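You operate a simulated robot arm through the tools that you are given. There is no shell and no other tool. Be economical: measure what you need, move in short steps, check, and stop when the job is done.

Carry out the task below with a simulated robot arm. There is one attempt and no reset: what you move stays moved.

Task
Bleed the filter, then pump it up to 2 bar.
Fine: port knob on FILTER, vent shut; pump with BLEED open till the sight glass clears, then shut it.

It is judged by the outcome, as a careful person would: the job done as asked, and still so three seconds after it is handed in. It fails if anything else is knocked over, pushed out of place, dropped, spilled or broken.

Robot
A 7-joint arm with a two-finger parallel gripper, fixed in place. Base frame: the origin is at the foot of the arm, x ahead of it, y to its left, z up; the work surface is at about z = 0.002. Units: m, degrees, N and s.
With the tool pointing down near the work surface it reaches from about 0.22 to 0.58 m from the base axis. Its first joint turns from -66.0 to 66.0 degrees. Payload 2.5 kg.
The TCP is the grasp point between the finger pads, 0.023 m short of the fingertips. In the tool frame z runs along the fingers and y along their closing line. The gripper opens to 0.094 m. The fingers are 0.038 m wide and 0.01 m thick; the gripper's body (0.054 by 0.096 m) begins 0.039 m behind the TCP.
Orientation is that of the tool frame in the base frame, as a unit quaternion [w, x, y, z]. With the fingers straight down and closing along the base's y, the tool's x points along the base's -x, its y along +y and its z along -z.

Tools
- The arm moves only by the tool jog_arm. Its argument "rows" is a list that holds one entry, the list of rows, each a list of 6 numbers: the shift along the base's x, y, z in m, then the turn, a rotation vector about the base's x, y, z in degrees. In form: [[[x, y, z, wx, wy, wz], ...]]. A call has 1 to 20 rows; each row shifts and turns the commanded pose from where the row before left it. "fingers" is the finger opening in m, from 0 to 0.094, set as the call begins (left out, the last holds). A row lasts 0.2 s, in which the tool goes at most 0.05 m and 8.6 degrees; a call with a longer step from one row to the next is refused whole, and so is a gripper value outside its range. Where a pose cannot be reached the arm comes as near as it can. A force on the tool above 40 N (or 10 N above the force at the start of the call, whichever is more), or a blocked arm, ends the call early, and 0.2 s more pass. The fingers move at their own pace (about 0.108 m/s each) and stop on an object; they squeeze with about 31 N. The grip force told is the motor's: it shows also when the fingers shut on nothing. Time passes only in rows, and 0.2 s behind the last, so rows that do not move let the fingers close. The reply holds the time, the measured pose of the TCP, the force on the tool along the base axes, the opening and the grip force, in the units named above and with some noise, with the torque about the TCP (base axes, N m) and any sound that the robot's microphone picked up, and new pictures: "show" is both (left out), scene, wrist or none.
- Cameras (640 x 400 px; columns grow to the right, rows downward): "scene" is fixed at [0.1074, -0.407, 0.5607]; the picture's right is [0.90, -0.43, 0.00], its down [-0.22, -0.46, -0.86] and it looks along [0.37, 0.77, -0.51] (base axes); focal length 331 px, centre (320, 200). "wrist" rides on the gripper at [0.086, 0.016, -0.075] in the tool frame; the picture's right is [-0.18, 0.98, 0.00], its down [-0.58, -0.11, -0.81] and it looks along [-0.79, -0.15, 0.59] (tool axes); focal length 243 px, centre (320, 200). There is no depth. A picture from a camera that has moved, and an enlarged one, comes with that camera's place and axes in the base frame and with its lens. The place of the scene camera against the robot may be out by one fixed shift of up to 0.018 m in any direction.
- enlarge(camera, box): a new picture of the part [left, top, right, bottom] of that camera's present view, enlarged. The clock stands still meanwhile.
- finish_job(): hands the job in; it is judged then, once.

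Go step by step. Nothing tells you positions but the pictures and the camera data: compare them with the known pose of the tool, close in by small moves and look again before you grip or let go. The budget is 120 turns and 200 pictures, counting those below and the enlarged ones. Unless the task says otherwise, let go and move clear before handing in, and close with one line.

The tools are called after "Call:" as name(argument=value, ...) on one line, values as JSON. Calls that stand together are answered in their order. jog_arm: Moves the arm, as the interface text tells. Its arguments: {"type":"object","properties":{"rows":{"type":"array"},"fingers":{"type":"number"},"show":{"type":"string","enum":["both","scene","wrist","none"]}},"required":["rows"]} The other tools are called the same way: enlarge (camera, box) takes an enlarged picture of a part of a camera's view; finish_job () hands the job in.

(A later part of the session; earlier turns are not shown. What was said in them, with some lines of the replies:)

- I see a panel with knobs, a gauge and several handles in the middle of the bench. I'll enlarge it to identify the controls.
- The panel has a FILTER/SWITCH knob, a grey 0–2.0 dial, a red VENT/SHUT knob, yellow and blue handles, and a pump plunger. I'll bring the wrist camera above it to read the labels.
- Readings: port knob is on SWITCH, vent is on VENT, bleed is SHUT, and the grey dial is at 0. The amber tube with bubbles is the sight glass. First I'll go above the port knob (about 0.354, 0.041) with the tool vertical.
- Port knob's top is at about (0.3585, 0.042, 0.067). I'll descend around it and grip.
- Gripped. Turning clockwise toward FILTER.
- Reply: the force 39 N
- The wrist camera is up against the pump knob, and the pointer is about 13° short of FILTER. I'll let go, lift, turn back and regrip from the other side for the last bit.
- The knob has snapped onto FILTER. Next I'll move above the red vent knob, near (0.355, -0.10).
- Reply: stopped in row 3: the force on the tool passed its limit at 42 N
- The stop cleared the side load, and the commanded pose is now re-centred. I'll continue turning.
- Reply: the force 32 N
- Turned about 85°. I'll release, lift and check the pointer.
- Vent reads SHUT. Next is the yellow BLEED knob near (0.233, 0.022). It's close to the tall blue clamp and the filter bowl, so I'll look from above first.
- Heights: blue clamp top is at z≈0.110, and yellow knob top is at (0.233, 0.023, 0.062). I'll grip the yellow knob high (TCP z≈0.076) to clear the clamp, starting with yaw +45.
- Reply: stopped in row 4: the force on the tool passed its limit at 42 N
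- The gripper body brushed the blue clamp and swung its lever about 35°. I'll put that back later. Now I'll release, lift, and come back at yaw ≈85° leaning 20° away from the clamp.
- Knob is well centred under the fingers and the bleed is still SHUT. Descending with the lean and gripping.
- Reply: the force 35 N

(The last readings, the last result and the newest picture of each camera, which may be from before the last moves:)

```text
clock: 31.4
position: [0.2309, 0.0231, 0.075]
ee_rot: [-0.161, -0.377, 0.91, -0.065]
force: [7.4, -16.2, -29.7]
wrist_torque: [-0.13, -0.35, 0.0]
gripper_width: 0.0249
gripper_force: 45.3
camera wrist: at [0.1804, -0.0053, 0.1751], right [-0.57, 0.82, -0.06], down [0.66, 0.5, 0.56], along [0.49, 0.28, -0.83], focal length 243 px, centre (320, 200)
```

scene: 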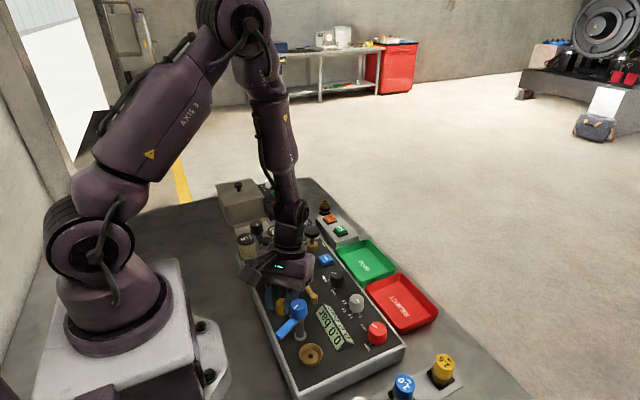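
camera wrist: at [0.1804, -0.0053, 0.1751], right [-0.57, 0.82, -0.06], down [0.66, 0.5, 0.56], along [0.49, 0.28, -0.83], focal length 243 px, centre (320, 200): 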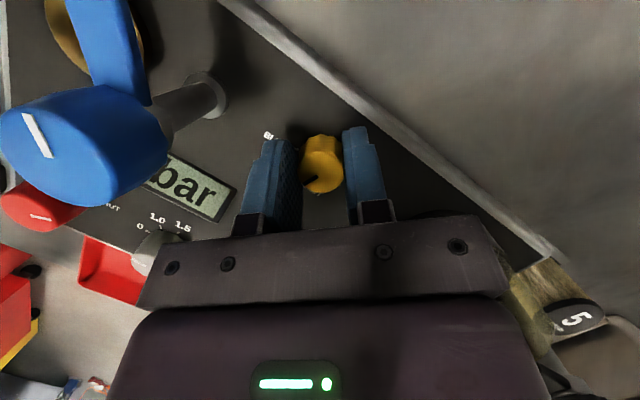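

Call:
jog_arm(rows=[[[0, 0, 0.001, 0, 0, -8], [0, 0, 0, 0, 0, -8], [0, 0, 0, 0, 0, -8], [0, 0, 0, 0, 0, -8], [0, 0, 0, 0, 0, -8], [0, 0, 0, 0, 0, -6], [0, 0, 0, 0, 0, 0]]])

```text
clock: 33.0
position: [0.2328, 0.0229, 0.0763]
ee_rot: [-0.172, 0.009, 0.985, 0.002]
force: [11.2, -23.6, -3.4]
wrist_torque: [-0.63, 0.52, -0.01]
gripper_width: 0.0247
gripper_force: 44.9
camera wrist: at [0.1756, 0.0396, 0.176], right [0.19, 0.98, -0.06], down [0.82, -0.12, 0.56], along [0.54, -0.16, -0.83], focal length 243 px, centre (320, 200)
```

scene: 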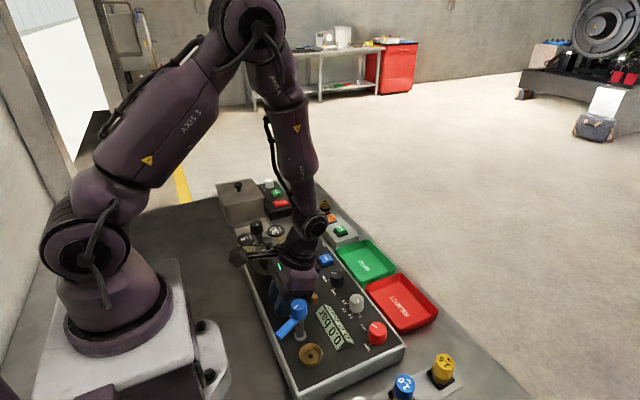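
wrist: 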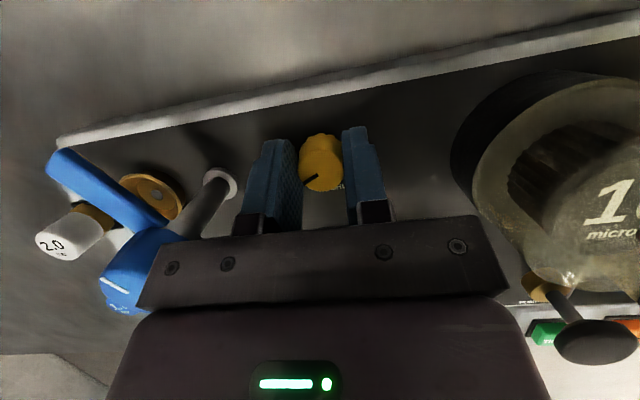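

Turned about 86°. Releasing, lifting and checking.

Call:
jog_arm(rows=[[[0, 0, 0, 0, 0, 0], [0, 0, 0, 0, 0, 0], [0, 0, 0.01, 0, 0, 0], [0, 0, 0.03, 0, 0, 0], [0, 0, 0.04, 0, 0, 0], [0, 0, 0.04, 0, 0, 0], [0, 0, 0.03, 0, 0, 0], [0, 0, 0, 0, 0, 0]]], fingers=0.05)

Call:
enlarge(camera="wrist", box=[220, 40, 420, 165])

```text
clock: 34.9
position: [0.2312, 0.0232, 0.2254]
ee_rot: [-0.173, 0.007, 0.985, 0.003]
force: [-0.3, -0.2, -0.9]
wrist_torque: [0.0, 0.01, -0.04]
gripper_width: 0.0499
gripper_force: 0.1
camera wrist: at [0.1749, 0.0403, 0.3258], right [0.19, 0.98, -0.06], down [0.82, -0.12, 0.56], along [0.54, -0.15, -0.83], focal length 243 px, centre (320, 200)
```

scene: 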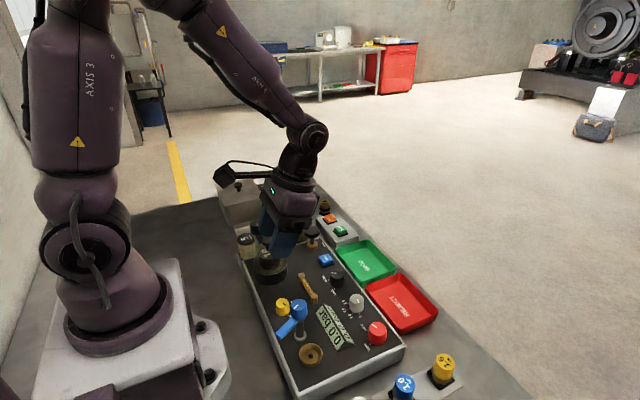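
wrist: 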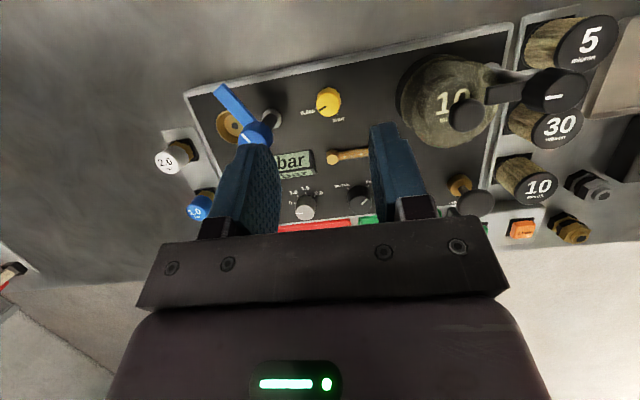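

```text
3.20 times, centred on (320, 102) of wrist
camera zoom: at [0.1749, 0.0403, 0.3258], right [0.19, 0.98, -0.06], down [0.82, -0.12, 0.56], along [0.54, -0.15, -0.83], focal length 776 px, centre (320, 512)
```

zoom: 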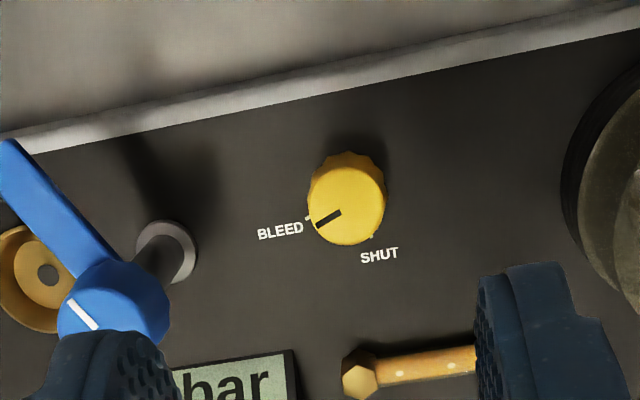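

BLEED is open. Next I'll go above the pump plunger (about 0.352, 0.165) with the fingers shut and yaw ≈90, so the camera stays over a clear area.

Call:
jog_arm(rows=[[[0.02, 0.0, 0, 0, -6.7, 0], [0.02, 0.02, 0, 0, -6.7, 0], [0.02, 0.03, 0, 0, -6.6, 0], [0.02, 0.03, 0, 0, 0, 8.2], [0.02, 0.03, 0, 0, 0, 8.2], [0.02, 0.03, 0, 0, 0, 8.2], [0, 0.002, 0, 0, 0, 8.2], [0, 0, 0, 0, 0, 8.2], [0, 0, 0, 0, 0, 8.2], [0, 0, 0, 0, 0, 8.2], [0, 0, 0, 0, 0, 8.2], [0, 0, 0, 0, 0, 8.2], [0, 0, 0, 0, 0, 8.2], [0, 0, 0, 0, 0, 8.2], [0, 0, 0, 0, 0, 0]]], fingers=0)

```text
clock: 38.0
position: [0.3526, 0.1654, 0.225]
ee_rot: [-0.002, -0.705, 0.709, 0.004]
force: [0.1, 0.2, -0.8]
wrist_torque: [0.0, 0.01, -0.01]
gripper_width: 0.0
gripper_force: 31.0
camera wrist: at [0.3349, 0.0788, 0.3002], right [-0.98, 0.19, 0.01], down [0.12, 0.58, 0.81], along [0.15, 0.79, -0.59], focal length 243 px, centre (320, 200)
```

scene: 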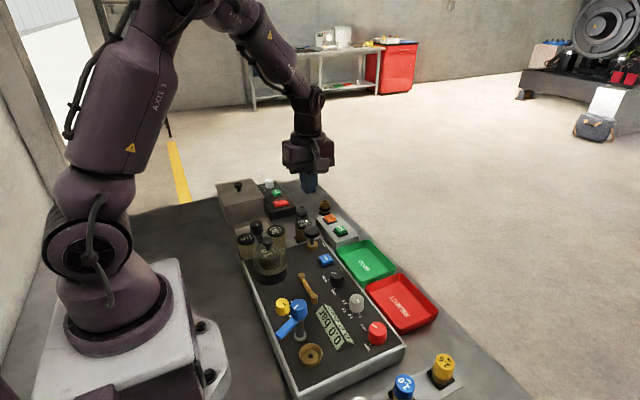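
wrist: 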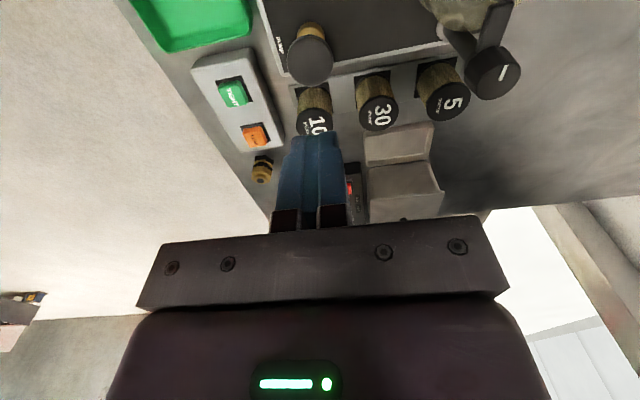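

Plunger centre is about (0.357, 0.164) with its top at z≈0.10. I'll lower onto it.

Call:
jog_arm(rows=[[[0.0045, -0.001, -0.04, 0, 0, 0], [0, 0, -0.04, 0, 0, 0], [0, 0, -0.01, 0, 0, 0], [0, 0, -0.005, 0, 0, 0], [0, 0, -0.005, 0, 0, 0], [0, 0, -0.005, 0, 0, 0], [0, 0, 0, 0, 0, 0]]])

```text
clock: 39.6
position: [0.358, 0.1654, 0.1215]
ee_rot: [-0.002, -0.704, 0.71, 0.003]
force: [-0.2, -0.8, 1.9]
wrist_torque: [0.02, 0.02, 0.01]
gripper_width: 0.0
gripper_force: 30.9
camera wrist: at [0.34, 0.0782, 0.1951], right [-0.98, 0.19, 0.01], down [0.12, 0.58, 0.81], along [0.15, 0.79, -0.59], focal length 243 px, centre (320, 200)
```

scene: 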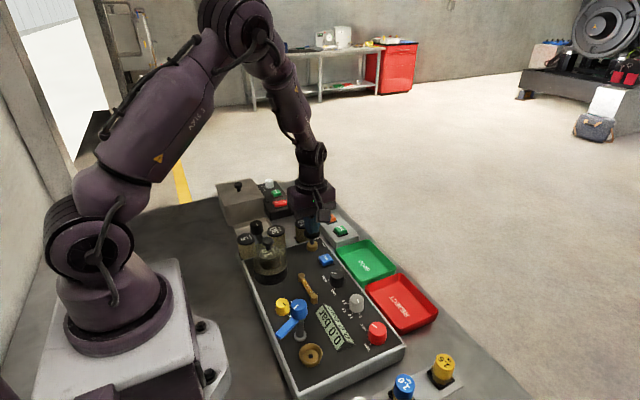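
wrist: 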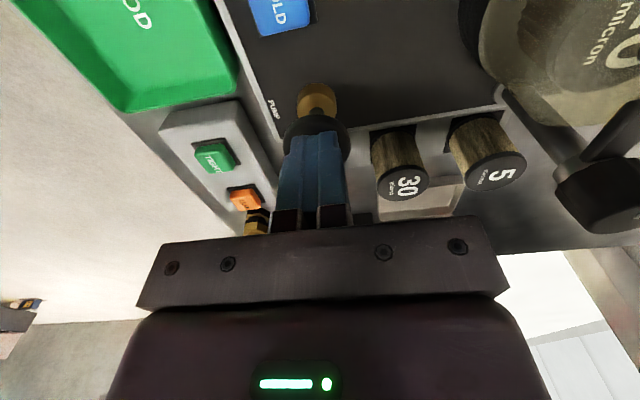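

Just touching the plunger and centred on it. Now one slow test stroke.

Call:
jog_arm(rows=[[[0, 0, -0.004, 0, 0, 0], [0, 0, -0.004, 0, 0, 0], [0, 0, -0.004, 0, 0, 0], [0, 0, -0.004, 0, 0, 0], [0, 0, -0.004, 0, 0, 0], [0, 0, -0.004, 0, 0, 0], [0, 0, -0.004, 0, 0, 0], [0, 0, -0.004, 0, 0, 0]]])

```text
clock: 41.1
position: [0.3573, 0.1648, 0.0995]
ee_rot: [-0.003, -0.703, 0.711, 0.002]
force: [-7.2, -3.6, 17.5]
wrist_torque: [-0.02, 0.14, 0.07]
gripper_width: 0.0
gripper_force: 31.1
stopped in row 7: the force on the tool passed its limit at 47 N (the readings are from after the stop); the commanded pose is now the measured one
camera wrist: at [0.3391, 0.0783, 0.1751], right [-0.98, 0.19, 0.01], down [0.12, 0.58, 0.81], along [0.15, 0.79, -0.59], focal length 243 px, centre (320, 200)
```

scene: 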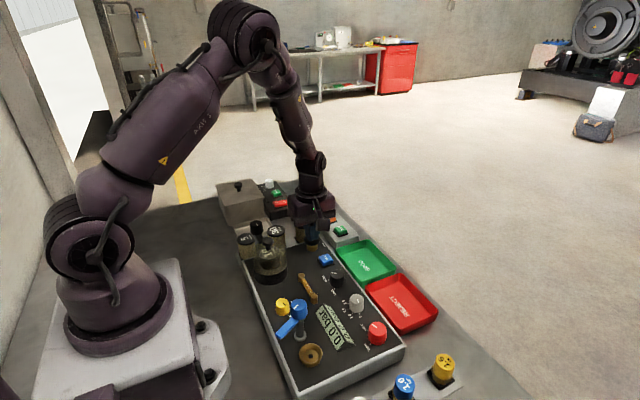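
wrist: 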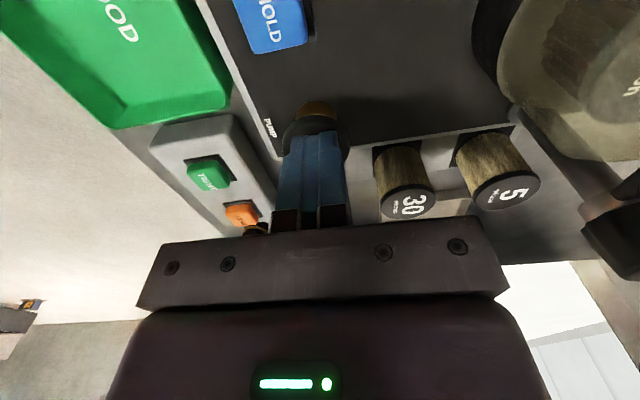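

The stroke bottoms at TCP z≈0.100. I'll release the plunger and look at the sight glass.

Call:
jog_arm(rows=[[[0, 0, 0.008, 0, 0, 0], [0, 0, 0.009, 0, 0, 0], [0, 0, 0.009, 0, 0, 0], [0, 0, 0, 0, 0, 0]]], show="wrist")

Call:
enlarge(camera="scene", box=[260, 260, 360, 350])

```text
clock: 42.1
position: [0.3558, 0.1635, 0.1245]
ee_rot: [-0.003, -0.703, 0.711, 0.003]
force: [0.6, -0.1, 0.1]
wrist_torque: [0.02, 0.0, -0.03]
gripper_width: 0.0
gripper_force: 31.1
camera wrist: at [0.3378, 0.0771, 0.2001], right [-0.98, 0.19, 0.01], down [0.12, 0.58, 0.81], along [0.15, 0.79, -0.59], focal length 243 px, centre (320, 200)
```

wrist: 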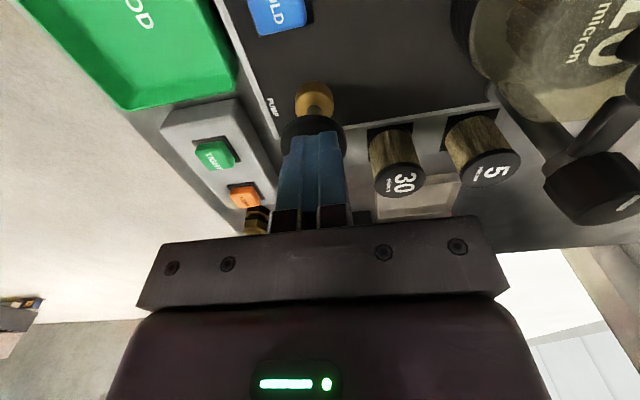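

```text
4.44 times, centred on (310, 305) of scene
camera zoom: at [0.1074, -0.407, 0.5607], right [0.9, -0.43, 0.0], down [-0.22, -0.46, -0.86], along [0.37, 0.77, -0.51], focal length 1471 px, centre (364, -267)
```

zoom: 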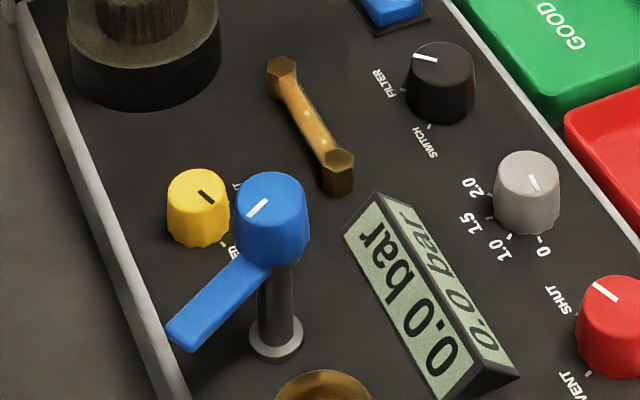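

The plunger springs back. Bubbles are still in the glass, so I'll give two more strokes.

Call:
jog_arm(rows=[[[0.001, 0.001, -0.008, 0, 0, 0], [0, 0, -0.008, 0, 0, 0], [0, 0, -0.007, 0, 0, 0], [0, 0, 0, 0, 0, 0], [0, 0, 0.008, 0, 0, 0], [0, 0, 0.008, 0, 0, 0], [0, 0, 0.007, 0, 0, 0], [0, 0, 0, 0, 0, 0], [0, 0, -0.008, 0, 0, 0], [0, 0, -0.008, 0, 0, 0], [0, 0, -0.007, 0, 0, 0], [0, 0, 0, 0, 0, 0], [0, 0, 0.008, 0, 0, 0], [0, 0, 0.008, 0, 0, 0], [0, 0, 0.007, 0, 0, 0], [0, 0, 0, 0, 0, 0]]], show="none")

Call:
enlarge(camera="scene", box=[260, 260, 360, 350])

```text
clock: 45.5
position: [0.358, 0.1649, 0.1253]
ee_rot: [-0.001, -0.704, 0.71, 0.003]
force: [0.4, 0.7, -0.1]
wrist_torque: [0.0, 0.03, -0.02]
gripper_width: 0.0
gripper_force: 31.0
```

```text
4.44 times, centred on (310, 305) of scene
camera zoom: at [0.1074, -0.407, 0.5607], right [0.9, -0.43, 0.0], down [-0.22, -0.46, -0.86], along [0.37, 0.77, -0.51], focal length 1471 px, centre (364, -267)
```

zoom: 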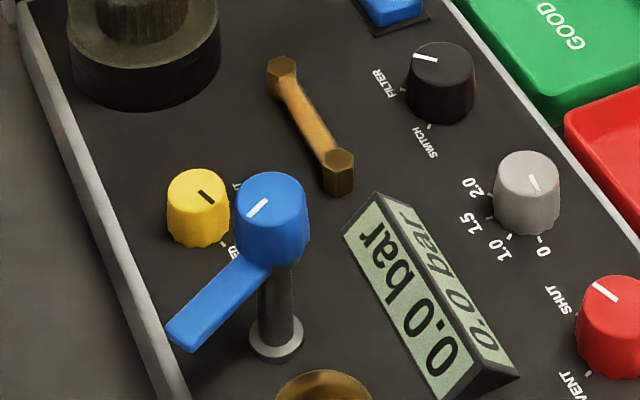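

Call:
enlarge(camera="scene", box=[290, 265, 330, 310])

```text
8.89 times, centred on (310, 288) of scene
camera zoom: at [0.1074, -0.407, 0.5607], right [0.9, -0.43, 0.0], down [-0.22, -0.46, -0.86], along [0.37, 0.77, -0.51], focal length 2942 px, centre (409, -578)
```

zoom: 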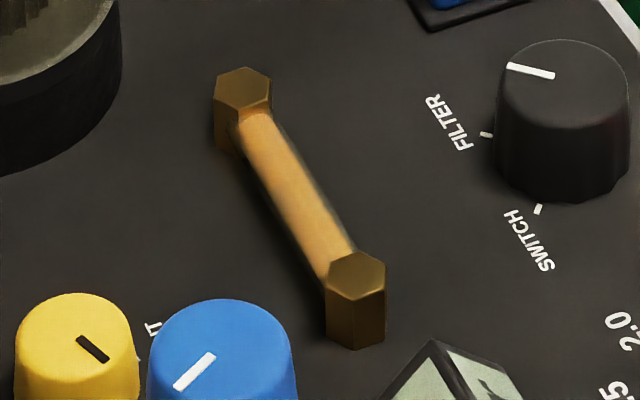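

The sight glass is clear after 3 strokes. Now I'll go back to the yellow knob to shut it, at yaw 0 with the 20° lean, turning counter-clockwise.

Call:
jog_arm(rows=[[[0, 0, 0.03, 0, 0, 0], [0, 0, 0.035, 0, 0, 0], [0, 0, 0.035, 0, 0, 0], [0, 0, 0, 0, 0, -8.2], [0, 0, 0, 0, 0, -8.2], [0, 0, 0, 0, 0, -8.2], [0, 0, 0, 0, 0, -8.2], [0, 0, 0, 0, 0, -8.2], [-0.02, -0.02, 0, 0, 0, -8.2], [-0.02, -0.03, 0, 0, 0, -8.2], [-0.02, -0.03, 0, 0, 0, -8.2], [-0.02, -0.03, 0, 0, 0, -8.2], [-0.02, -0.03, 0, 0, 0, -8.2], [-0.02, -0.002, 0, 0, 0, -8.2], [-0.006, 0, 0, 0, 6.7, 0], [0, 0, 0, 0, 6.7, 0], [0, 0, 0, 0, 6.6, 0], [0, 0, 0, 0, 0, 0]]], fingers=0.05, show="wrist")

```text
clock: 49.3
position: [0.2318, 0.0223, 0.225]
ee_rot: [-0.174, 0.007, 0.985, 0.002]
force: [-0.3, -0.2, -0.2]
wrist_torque: [0.02, -0.02, 0.02]
gripper_width: 0.05
gripper_force: 0.1
camera wrist: at [0.1752, 0.0401, 0.3252], right [0.19, 0.98, -0.06], down [0.82, -0.12, 0.56], along [0.54, -0.16, -0.83], focal length 243 px, centre (320, 200)
```

wrist: 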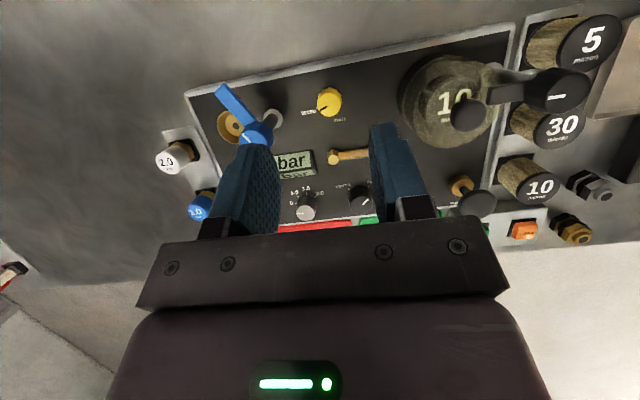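

Call:
jog_arm(rows=[[[0.0005, 0.0003, -0.04, 0, 0, 0], [0, 0, -0.04, 0, 0, 0], [0, 0, -0.03, 0, 0, 0], [0, 0, -0.02, 0, 0, 0], [0, 0, -0.01, 0, 0, 0], [0, 0, -0.01, 0, 0, 0], [0, 0, 0, 0, 0, 0]]], fingers=0.05)

Call:
jog_arm(rows=[[[0, 0, 0, 0, 0, 0], [0, 0, 0, 0, 0, 0]]], fingers=0.015, show="none")

```text
clock: 50.9
position: [0.2332, 0.0236, 0.075]
ee_rot: [-0.174, 0.007, 0.985, 0.002]
force: [-0.3, 0.1, -0.3]
wrist_torque: [-0.01, 0.0, -0.01]
gripper_width: 0.0499
gripper_force: 0.1
camera wrist: at [0.1757, 0.0412, 0.1745], right [0.19, 0.98, -0.06], down [0.82, -0.12, 0.56], along [0.54, -0.16, -0.83], focal length 243 px, centre (320, 200)
```

scene: 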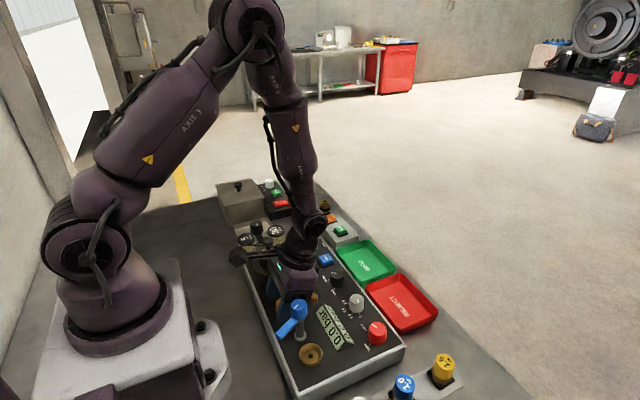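
wrist: 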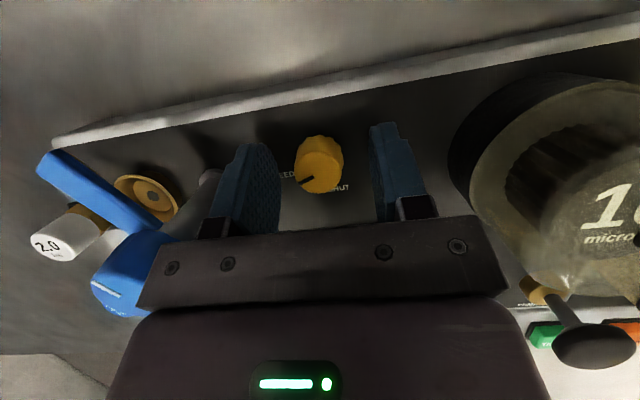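

```text
clock: 51.5
position: [0.2312, 0.0225, 0.0759]
ee_rot: [-0.173, 0.008, 0.985, 0.001]
force: [1.4, -21.0, -4.6]
wrist_torque: [-0.53, 0.01, 0.0]
gripper_width: 0.0252
gripper_force: 45.5
```

Call:
jog_arm(rows=[[[0.0, -0.001, 0, 0, 0, 0], [0, -0.0005, 0, 0, 0, 8], [0, 0, 0, 0, 0, 8], [0, 0, 0, 0, 0, 8], [0, 0, 0, 0, 0, 8], [0, 0, 0, 0, 0, 8], [0, 0, 0, 0, 0, 8], [0, 0, 0, 0, 0, 8], [0, 0, 0, 0, 0, 8], [0, 0, 0, 0, 0, 8], [0, 0, 0, 0, 0, 8], [0, 0, 0, 0, 0, 8], [0, 0, 0, 0, 0, 0]]])

```text
clock: 54.3
position: [0.2321, 0.0234, 0.0743]
ee_rot: [-0.124, -0.682, 0.711, -0.118]
force: [-1.5, 0.3, 1.6]
wrist_torque: [-0.05, 0.05, 0.01]
gripper_width: 0.0247
gripper_force: 44.6
stopped in row 13: the force on the tool passed its limit at 41 N (the readings are from after the stop); the commanded pose is now the measured one
camera wrist: at [0.2123, -0.0321, 0.1746], right [-0.97, 0.22, -0.06], down [0.15, 0.81, 0.56], along [0.17, 0.54, -0.83], focal length 243 px, centre (320, 200)
```

scene: 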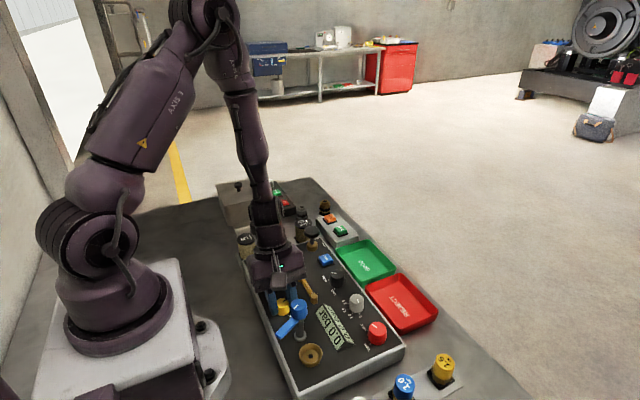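
wrist: 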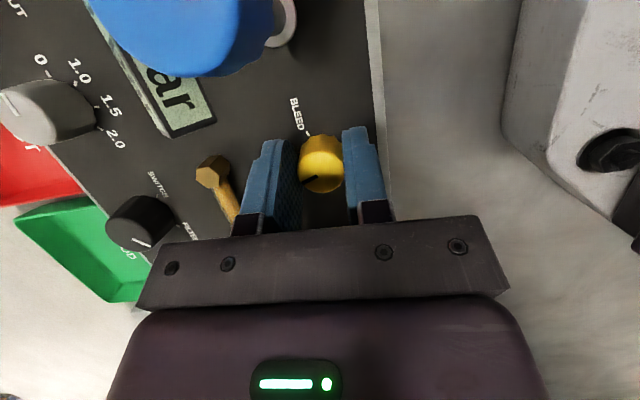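

The knob reached its stop. Releasing, lifting and checking.

Call:
jog_arm(rows=[[[0, 0, 0, 0, 0, 0], [0, 0, 0, 0, 0, 0], [0, 0, 0.01, 0, 0, 0], [0, 0, 0.03, 0, 0, 0], [0, 0, 0.04, 0, 0, 0], [0, 0, 0.04, 0, 0, 0], [0, 0, 0.03, 0, 0, 0], [0, 0, 0, 0, 0, 0]]], fingers=0.05, show="none")

Call:
enlarge(camera="wrist", box=[220, 0, 420, 125])

```text
clock: 56.1
position: [0.232, 0.0218, 0.2244]
ee_rot: [-0.125, -0.681, 0.711, -0.119]
force: [-0.7, -0.1, 1.0]
wrist_torque: [0.03, -0.02, -0.01]
gripper_width: 0.0502
gripper_force: 0.1
```

```text
3.20 times, centred on (320, 62) of wrist
camera zoom: at [0.2124, -0.0329, 0.3247], right [-0.97, 0.22, -0.06], down [0.15, 0.81, 0.56], along [0.17, 0.54, -0.83], focal length 776 px, centre (320, 640)
```

zoom: 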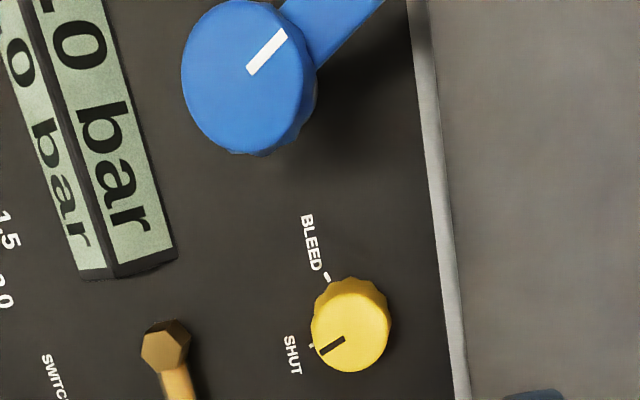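

The bleed is back at its original SHUT angle. Returning to the pump.

Call:
jog_arm(rows=[[[0.02, 0.02, 0, 6.65, -0.35, 0], [0.02, 0.02, 0, 6.65, -0.35, 0], [0.02, 0.02, 0, 6.6, -0.35, 0], [0.02, 0.03, 0, 0, 0, 2], [0.02, 0.03, 0, 0, 0, 0], [0.025, 0.0225, 0, 0, 0, 0], [0, 0, -0.04, 0, 0, 0], [0, 0, -0.04, 0, 0, 0], [0, 0, -0.018, 0, 0, 0], [0, 0, 0, 0, 0, 0]]], fingers=0)

```text
clock: 58.3
position: [0.3574, 0.1642, 0.1281]
ee_rot: [0.002, -0.704, 0.71, 0.0]
force: [-0.8, 0.8, 0.0]
wrist_torque: [0.0, 0.01, 0.01]
gripper_width: 0.0
gripper_force: 31.0
camera wrist: at [0.3394, 0.0782, 0.2026], right [-0.98, 0.19, 0.0], down [0.11, 0.58, 0.81], along [0.16, 0.79, -0.59], focal length 243 px, centre (320, 200)
```

scene: 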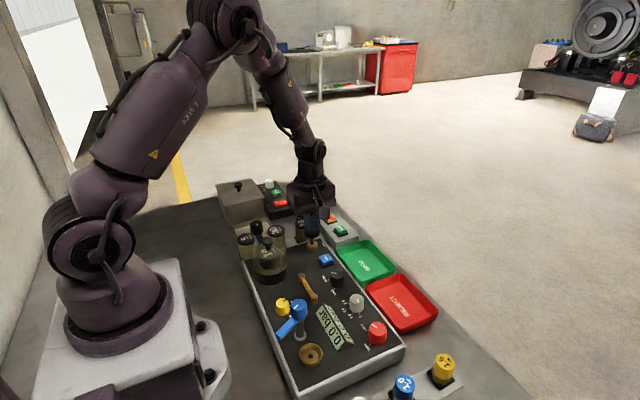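
wrist: 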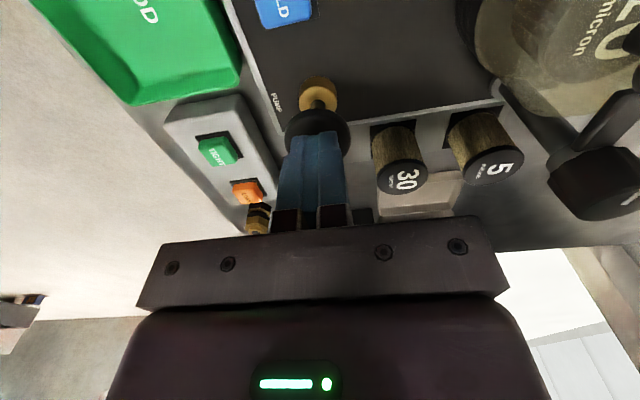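

One stroke now, to see how far the pressure rises.

Call:
jog_arm(rows=[[[0, 0, -0.009, 0, 0, 0], [0, 0, -0.009, 0, 0, 0], [0, 0, -0.0085, 0, 0, 0], [0, 0, 0, 0, 0, 0], [0, 0, 0.008, 0, 0, 0], [0, 0, 0.008, 0, 0, 0], [0, 0, 0.007, 0, 0, 0], [0, 0, 0, 0, 0, 0]]], show="none")

Call:
enlarge(camera="scene", box=[260, 260, 360, 350])

```text
clock: 60.1
position: [0.3569, 0.1644, 0.1214]
ee_rot: [0.001, -0.703, 0.711, 0.0]
force: [0.7, 0.1, 1.6]
wrist_torque: [-0.03, -0.02, 0.04]
gripper_width: 0.0
gripper_force: 31.4
```

```text
4.44 times, centred on (310, 305) of scene
camera zoom: at [0.1074, -0.407, 0.5607], right [0.9, -0.43, 0.0], down [-0.22, -0.46, -0.86], along [0.37, 0.77, -0.51], focal length 1471 px, centre (364, -267)
```

zoom: 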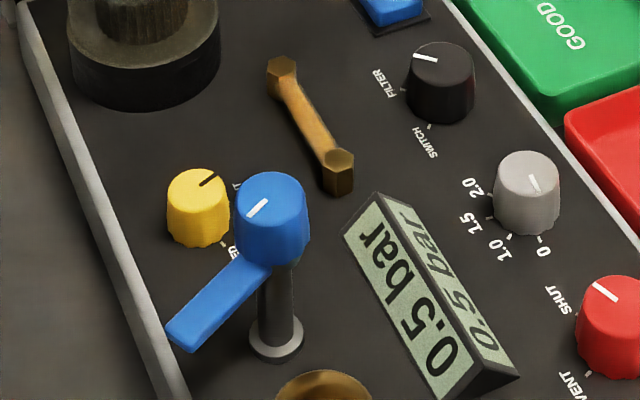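

0.5 bar per stroke. Two more strokes, then check.

Call:
jog_arm(rows=[[[0, 0, 0.004, 0, 0, 0], [0, 0, -0.008, 0, 0, 0], [0, 0, -0.008, 0, 0, 0], [0, 0, -0.009, 0, 0, 0], [0, 0, 0, 0, 0, 0], [0, 0, 0.008, 0, 0, 0], [0, 0, 0.008, 0, 0, 0], [0, 0, 0.009, 0, 0, 0], [0, 0, 0, 0, 0, 0], [0, 0, -0.008, 0, 0, 0], [0, 0, -0.008, 0, 0, 0], [0, 0, -0.009, 0, 0, 0], [0, 0, 0, 0, 0, 0], [0, 0, 0.008, 0, 0, 0], [0, 0, 0.008, 0, 0, 0], [0, 0, 0.009, 0, 0, 0], [0, 0, 0, 0, 0, 0]]], show="none")

Call:
enlarge(camera="scene", box=[260, 260, 360, 350])

```text
clock: 63.7
position: [0.3571, 0.1661, 0.1263]
ee_rot: [0.0, -0.704, 0.71, 0.0]
force: [0.3, 1.4, -0.3]
wrist_torque: [-0.03, 0.01, -0.01]
gripper_width: 0.0
gripper_force: 31.0
```

```text
4.44 times, centred on (310, 305) of scene
camera zoom: at [0.1074, -0.407, 0.5607], right [0.9, -0.43, 0.0], down [-0.22, -0.46, -0.86], along [0.37, 0.77, -0.51], focal length 1471 px, centre (364, -267)
```

zoom: 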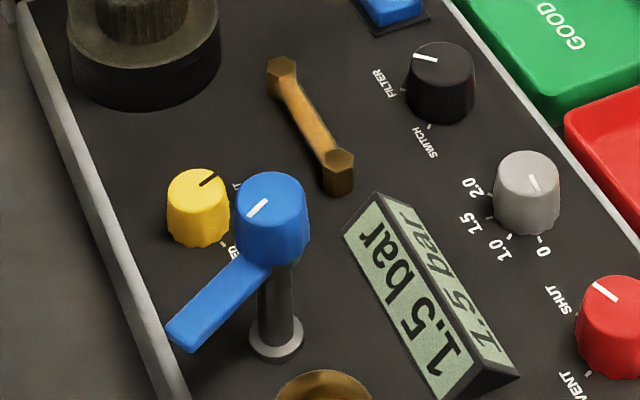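

The display shows 1.5 bar, so one last stroke.

Call:
jog_arm(rows=[[[0, -0.001, -0.008, 0, 0, 0], [0, 0, -0.008, 0, 0, 0], [0, 0, -0.009, 0, 0, 0], [0, 0, 0, 0, 0, 0], [0, 0, 0.008, 0, 0, 0], [0, 0, 0.008, 0, 0, 0], [0, 0, 0.02, 0, 0, 0], [0, 0, 0.04, 0, 0, 0], [0, 0, 0.03, 0, 0, 0], [0, 0, 0, 0, 0, 0]]], show="none")

Call:
enlarge(camera="scene", box=[240, 210, 400, 350])

```text
clock: 65.9
position: [0.3569, 0.1662, 0.2094]
ee_rot: [0.001, -0.704, 0.71, 0.0]
force: [-0.2, 0.5, -1.1]
wrist_torque: [0.0, -0.05, 0.0]
gripper_width: 0.0
gripper_force: 31.2
```

```text
2.86 times, centred on (320, 280) of scene
camera zoom: at [0.1074, -0.407, 0.5607], right [0.9, -0.43, 0.0], down [-0.22, -0.46, -0.86], along [0.37, 0.77, -0.51], focal length 946 px, centre (320, -29)
```

zoom: 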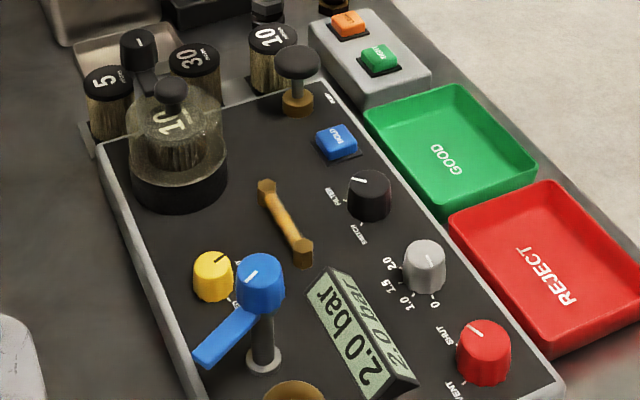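

The gauge reads 2.0 bar. Now I'll put the accidentally swung blue lever back, starting with a look from above on its -y side.

Call:
jog_arm(rows=[[[0, -0.02, 0.02, 0, 0, -8.2], [0, -0.02, 0.02, 0, 0, -8.2], [0, -0.03, 0, 0, 0, -8.2], [0, -0.03, 0, 0, 0, -8.2], [0, -0.03, 0, 0, 0, -8.2], [-0.02, -0.03, 0, 0, 0, -8.2], [-0.02, -0.03, 0, 0, 0, -8.2], [-0.02, -0.03, 0, 0, 0, -8.2], [-0.02, -0.03, 0, 0, 0, -8.2], [-0.02, -0.016, 0, 0, 0, -8.2], [-0.02, 0, 0, 0, 0, -8], [-0.012, 0, 0, 0, 6.7, 0], [0, 0, 0, 0, 6.7, 0], [0, 0, 0, 0, 6.6, 0], [0, 0, 0, 0, 0, 0]]], fingers=0)

```text
clock: 69.1
position: [0.2259, -0.1016, 0.248]
ee_rot: [-0.174, 0.004, 0.985, -0.001]
force: [-0.8, -0.4, 0.8]
wrist_torque: [0.01, 0.01, 0.01]
gripper_width: 0.0
gripper_force: 30.9
camera wrist: at [0.168, -0.0839, 0.3486], right [0.18, 0.98, -0.07], down [0.82, -0.11, 0.56], along [0.54, -0.16, -0.83], focal length 243 px, centre (320, 200)
```

scene: 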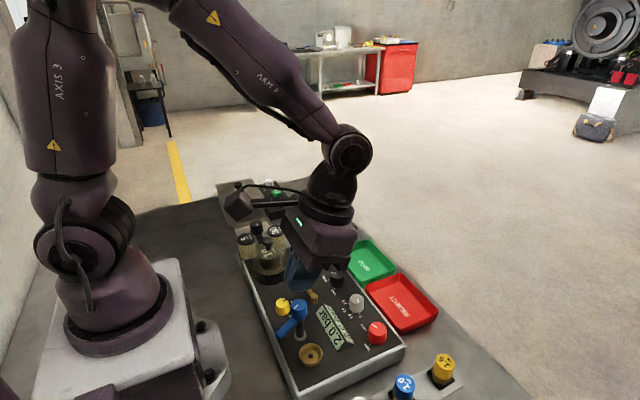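
wrist: 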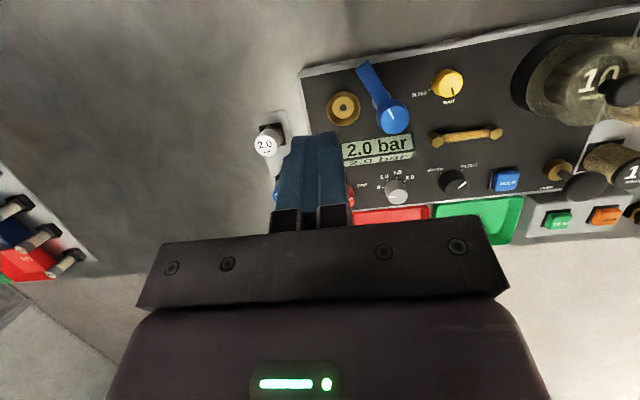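

The lever is at z≈0.087 with its tip near (0.197, -0.068). I'll lower the closed fingertips beside it, on the -y side.

Call:
jog_arm(rows=[[[-0.018, -0.0015, -0.04, 0, 0, 0], [0, 0, -0.04, 0, 0, 0], [0, 0, -0.03, 0, 0, 0], [0, 0, -0.02, 0, 0, 0], [0, 0, -0.01, 0, 0, 0], [0, 0, -0.012, 0, 0, 0], [0, 0, 0, 0, 0, 0]]])

Call:
enlarge(camera="scene", box=[230, 250, 350, 350])

```text
clock: 70.8
position: [0.2072, -0.1044, 0.0978]
ee_rot: [-0.173, 0.003, 0.985, -0.001]
force: [-0.7, -0.1, 4.7]
wrist_torque: [0.2, -0.16, 0.05]
gripper_width: 0.0002
gripper_force: 30.7
stopped in row 7: the force on the tool passed its limit at 42 N (the readings are from after the stop); the commanded pose is now the measured one
camera wrist: at [0.1498, -0.086, 0.1982], right [0.18, 0.98, -0.07], down [0.82, -0.11, 0.56], along [0.54, -0.15, -0.83], focal length 243 px, centre (320, 200)
```

scene: 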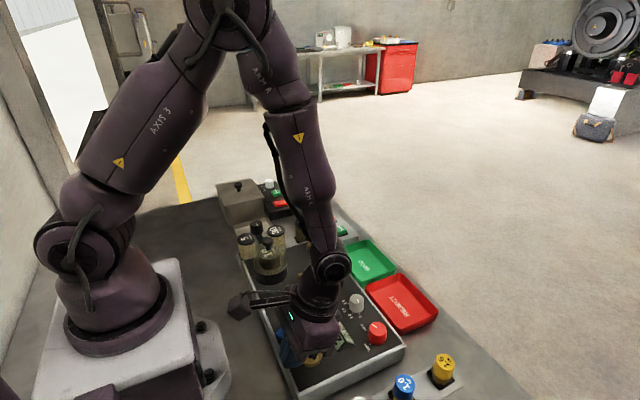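
wrist: 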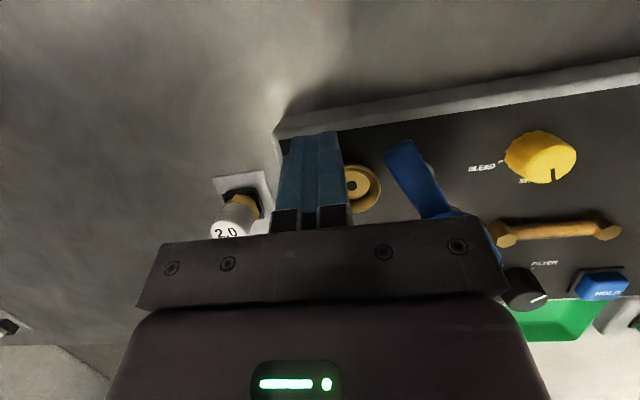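

```text
4.00 times, centred on (290, 300) of scene
camera zoom: at [0.1074, -0.407, 0.5607], right [0.9, -0.43, 0.0], down [-0.22, -0.46, -0.86], along [0.37, 0.77, -0.51], focal length 1324 px, centre (440, -200)
```

zoom: 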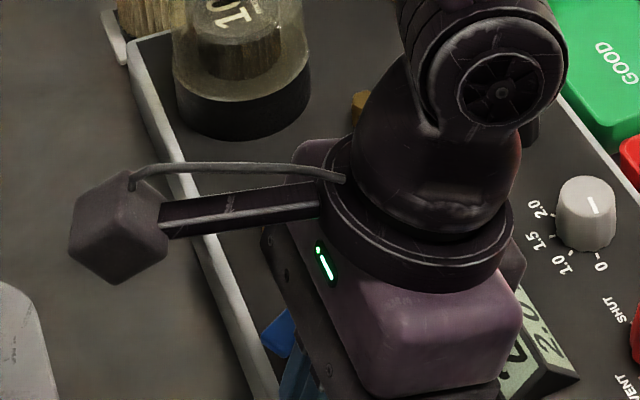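

The hand's body touched the clamp top from above, so I'll lift and look. Then I'll approach with the hand leaning away toward -y (yaw -90, lean 25°).

Call:
jog_arm(rows=[[[0, -0.005, 0.03, 0, 0, 0], [0, 0, 0.04, 0, 0, 0], [0, 0, 0.04, 0, 0, 0], [0.01, 0, 0.02, 0, -6.7, 0], [0.01, 0, 0, 0, -6.7, 0], [0.01, 0, 0, 0, -6.6, 0], [0, 0, 0, 0, 0, -8.2], [0, 0, 0, 0, 0, -8.2], [0, 0, 0, 0, 0, -8.2], [0, 0, 0, 0, 0, -8.2], [0, 0, 0, 0, 0, -8.2], [0, 0, 0, 0, 0, -8.2], [0, 0, 0, 0, 0, -8.2], [0, 0, 0, 0, 0, -8.2], [0, 0, 0, 0, 0, -8.2], [0, 0, 0, 0, 0, -8.2], [0, 0, 0, 0, 0, -8], [0, 0, 0, 0, 0, 0]]])

Call:
enlarge(camera="scene", box=[230, 250, 350, 350])

```text
clock: 74.6
position: [0.2387, -0.1092, 0.2281]
ee_rot: [0.0, 0.71, 0.704, -0.001]
force: [0.0, 0.4, -0.7]
wrist_torque: [0.02, -0.02, -0.03]
gripper_width: 0.0
gripper_force: 31.2
camera wrist: at [0.253, -0.0217, 0.303], right [0.98, -0.19, 0.0], down [-0.11, -0.58, 0.81], along [-0.16, -0.79, -0.59], focal length 243 px, centre (320, 200)
```

scene: 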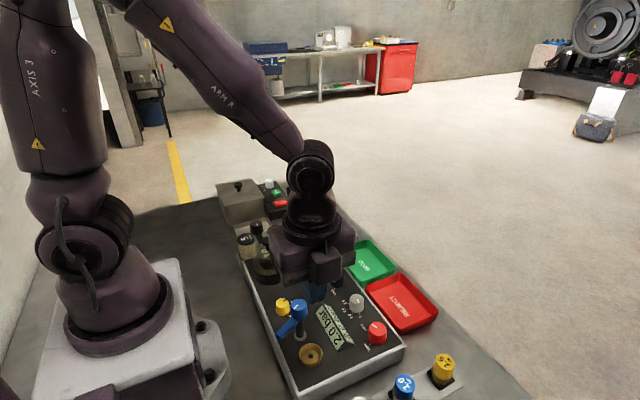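
wrist: 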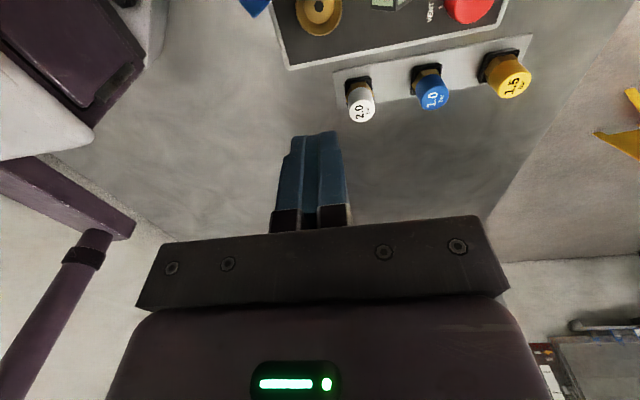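

```text
4.00 times, centred on (290, 300) of scene
camera zoom: at [0.1074, -0.407, 0.5607], right [0.9, -0.43, 0.0], down [-0.22, -0.46, -0.86], along [0.37, 0.77, -0.51], focal length 1324 px, centre (440, -200)
```

zoom: 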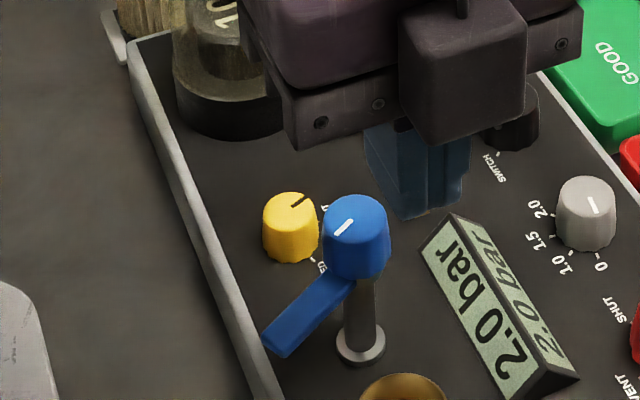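

The clamp is undamaged and the gauge holds at 2.0 bar. Now I'll lean and get beside the lever.

Call:
jog_arm(rows=[[[-0.012, -0.004, 0, 8.3, 0, 0], [-0.012, -0.004, 0, 8.3, 0, 0], [-0.012, -0.004, 0, 8.4, 0, 0], [0, 0, -0.03, 0, 0, 0], [0, 0, -0.03, 0, 0, 0], [0, 0, -0.03, 0, 0, 0], [0, 0, -0.01, 0, 0, 0], [0, 0, 0, 0, 0, 0]]])

Call:
enlarge(camera="scene", box=[230, 250, 350, 350])

```text
clock: 76.4
position: [0.2013, -0.1183, 0.1283]
ee_rot: [-0.153, 0.692, 0.689, 0.151]
force: [0.9, -0.3, 0.4]
wrist_torque: [-0.02, -0.01, 0.01]
gripper_width: 0.0001
gripper_force: 31.3
camera wrist: at [0.2166, -0.0718, 0.2329], right [0.98, -0.17, -0.08], down [-0.11, -0.87, 0.49], along [-0.15, -0.47, -0.87], focal length 243 px, centre (320, 200)
```

scene: 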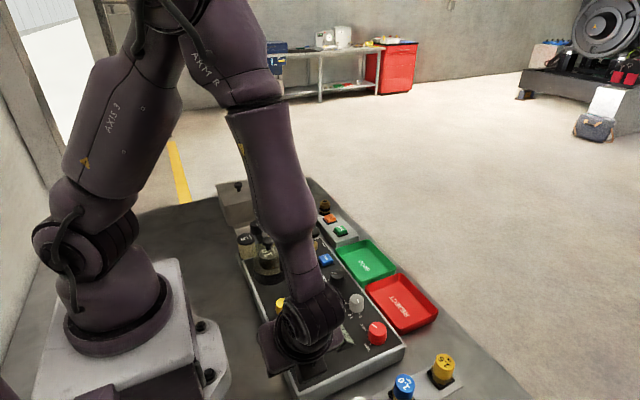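
wrist: 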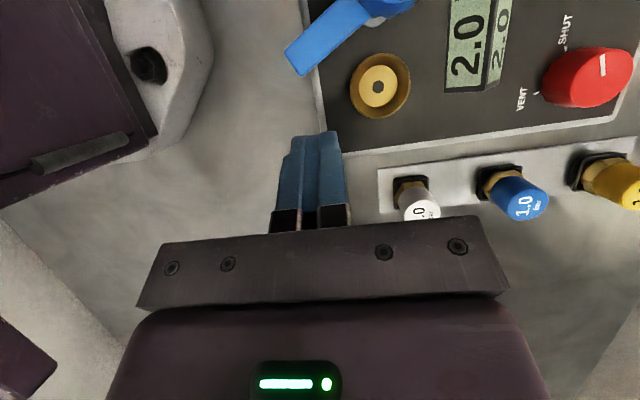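

```text
4.00 times, centred on (290, 300) of scene
camera zoom: at [0.1074, -0.407, 0.5607], right [0.9, -0.43, 0.0], down [-0.22, -0.46, -0.86], along [0.37, 0.77, -0.51], focal length 1324 px, centre (440, -200)
```

zoom: 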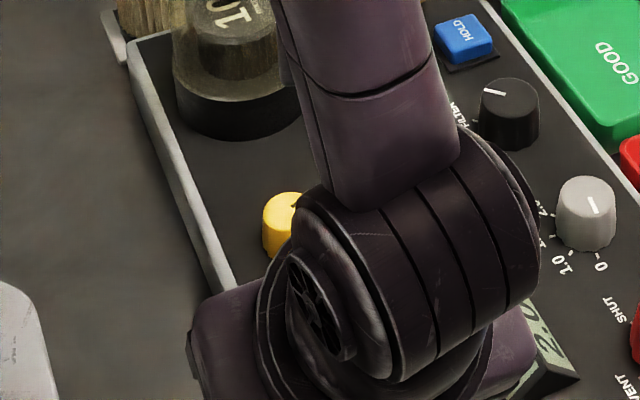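

Call:
jog_arm(rows=[[[0, 0, -0.015, 0, 0, 0], [0, 0, -0.015, 0, 0, 0], [0, 0, -0.008, 0, 0, 0], [0, 0, 0, 0, 0, 0]]])

Call:
jog_arm(rows=[[[0, 0.006, 0, 0, 0, 0], [0, 0.006, 0, 0, 0, 0], [0, 0.006, 0, 0, 0, 0], [0, 0.006, 0, 0, 0, 0], [0, 0, 0, 0, 0, 0]]], show="wrist")

```text
clock: 77.4
position: [0.2009, -0.1201, 0.0905]
ee_rot: [-0.153, 0.692, 0.689, 0.152]
force: [0.9, -0.6, 0.0]
wrist_torque: [0.02, 0.02, 0.0]
gripper_width: 0.0
gripper_force: 31.3
camera wrist: at [0.2163, -0.0723, 0.195], right [0.98, -0.17, -0.08], down [-0.11, -0.87, 0.49], along [-0.15, -0.47, -0.87], focal length 243 px, centre (320, 200)
```

scene: 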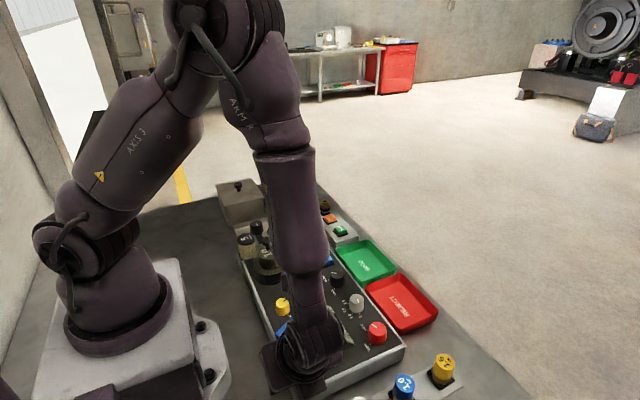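
wrist: 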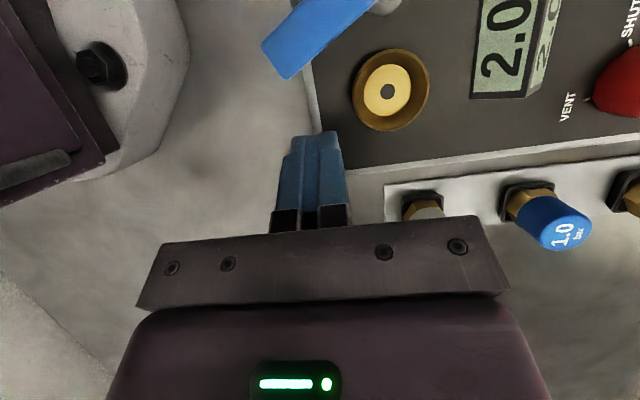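

```text
clock: 78.6
position: [0.2002, -0.0965, 0.0905]
ee_rot: [-0.154, 0.692, 0.689, 0.152]
force: [-0.8, -0.3, 0.4]
wrist_torque: [0.02, -0.03, 0.01]
gripper_width: 0.0001
gripper_force: 30.9
camera wrist: at [0.2162, -0.0484, 0.1947], right [0.98, -0.17, -0.08], down [-0.11, -0.87, 0.49], along [-0.15, -0.47, -0.87], focal length 243 px, centre (320, 200)
```

wrist: 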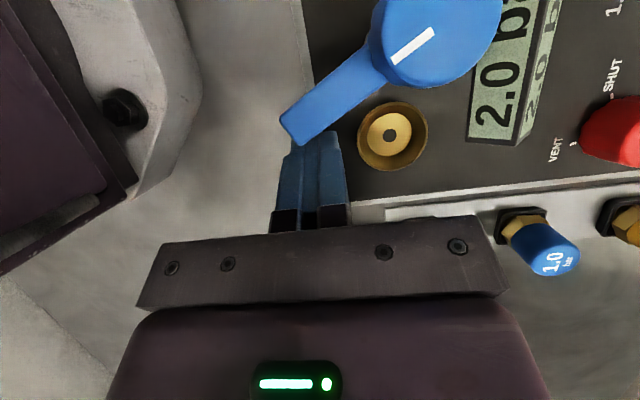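

Call:
jog_arm(rows=[[[0, 0.005, 0, 0, 0, 0], [0, 0.005, 0, 0, 0, 0], [0, 0.004, 0, 0, 0, 0], [0, 0, 0, 0, 0, 0]]], show="wrist")

```text
clock: 79.6
position: [0.2022, -0.0828, 0.091]
ee_rot: [-0.153, 0.692, 0.688, 0.152]
force: [-0.1, 0.2, 0.3]
wrist_torque: [-0.01, -0.04, -0.02]
gripper_width: 0.0001
gripper_force: 30.7
camera wrist: at [0.2169, -0.0352, 0.1951], right [0.98, -0.17, -0.08], down [-0.11, -0.87, 0.49], along [-0.15, -0.47, -0.87], focal length 243 px, centre (320, 200)
```

wrist: 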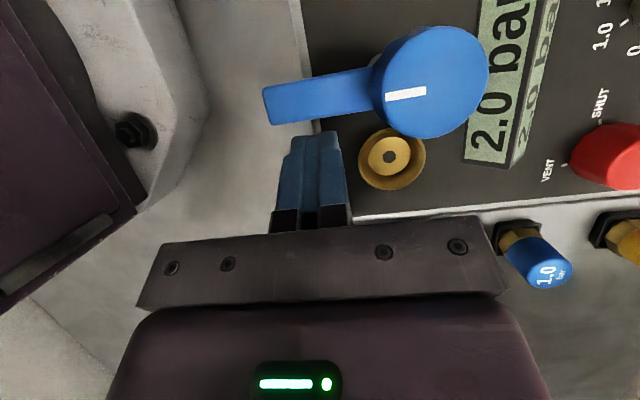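

The lever is back to its original heading (about 180°). Backing off and lifting clear.

Call:
jog_arm(rows=[[[0, -0.015, 0, 0, 0, 0], [0, -0.02, 0, 0, 0, 0], [0, -0.005, 0.03, 0, 0, 0], [0, 0, 0.04, 0, 0, 0], [0.01, 0, 0.04, -8.4, 0, 0], [0.02, 0, 0.04, -8.3, 0, 0], [0.04, 0, 0.03, -8.3, 0, 0], [0.04, 0, 0.02, 0, 0, 0], [0.04, -0.02, 0.01, 0, 0, 0], [0.03, -0.03, 0, 0, 0, 0], [0, -0.03, 0, 0, 0, 0], [0, 0, 0, 0, 0, 0]]], show="scene")

Call:
enlarge(camera="scene", box=[260, 280, 410, 400])

Call:
enlarge(camera="scene", box=[210, 170, 370, 300])

```text
clock: 82.2
position: [0.3809, -0.2023, 0.2981]
ee_rot: [0.0, 0.709, 0.706, -0.001]
force: [-1.2, 0.9, -0.5]
wrist_torque: [0.0, -0.01, 0.03]
gripper_width: 0.0
gripper_force: 31.3
```

scene: 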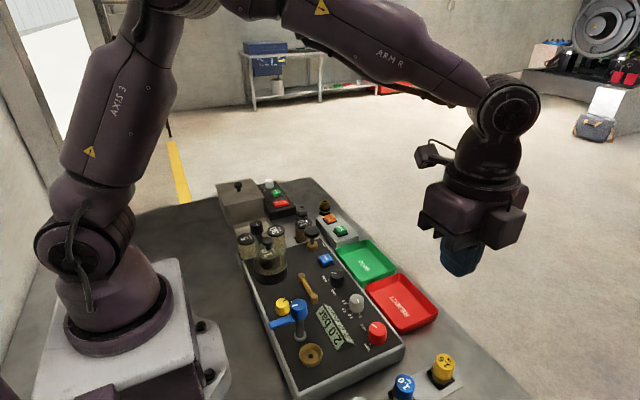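

```text
3.33 times, centred on (335, 340) of scene
camera zoom: at [0.1074, -0.407, 0.5607], right [0.9, -0.43, 0.0], down [-0.22, -0.46, -0.86], along [0.37, 0.77, -0.51], focal length 1103 px, centre (270, -267)
```

zoom: 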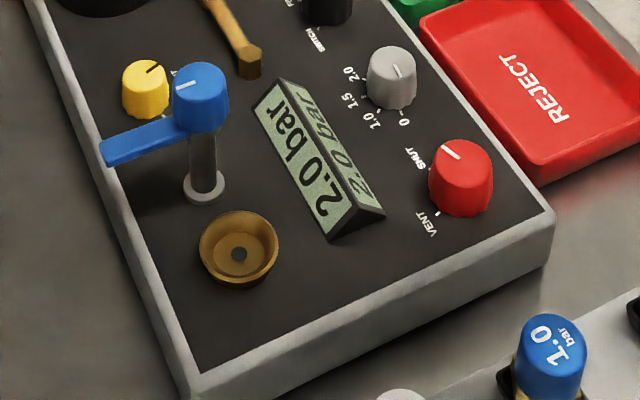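

```text
3.08 times, centred on (290, 235) of scene
camera zoom: at [0.1074, -0.407, 0.5607], right [0.9, -0.43, 0.0], down [-0.22, -0.46, -0.86], along [0.37, 0.77, -0.51], focal length 1018 px, centre (412, 92)
```

zoom: 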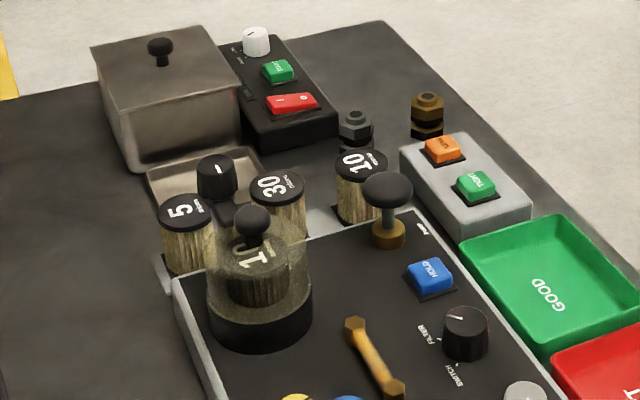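

The gauge is steady at 2.0 bar, the sight glass is clear, the bleed and vent are shut, and the port is on FILTER. The blue lever is back where it started and the arm is clear, so I'm handing in.

Call:
finish_job()

```text
The job is handed in.
```

The filter is bled and pumped to 2.0 bar, with the port on FILTER and the vent and bleed shut. The hand accidentally swung the blue clamp lever on the way; I pushed it back to its starting position and saw no damage.
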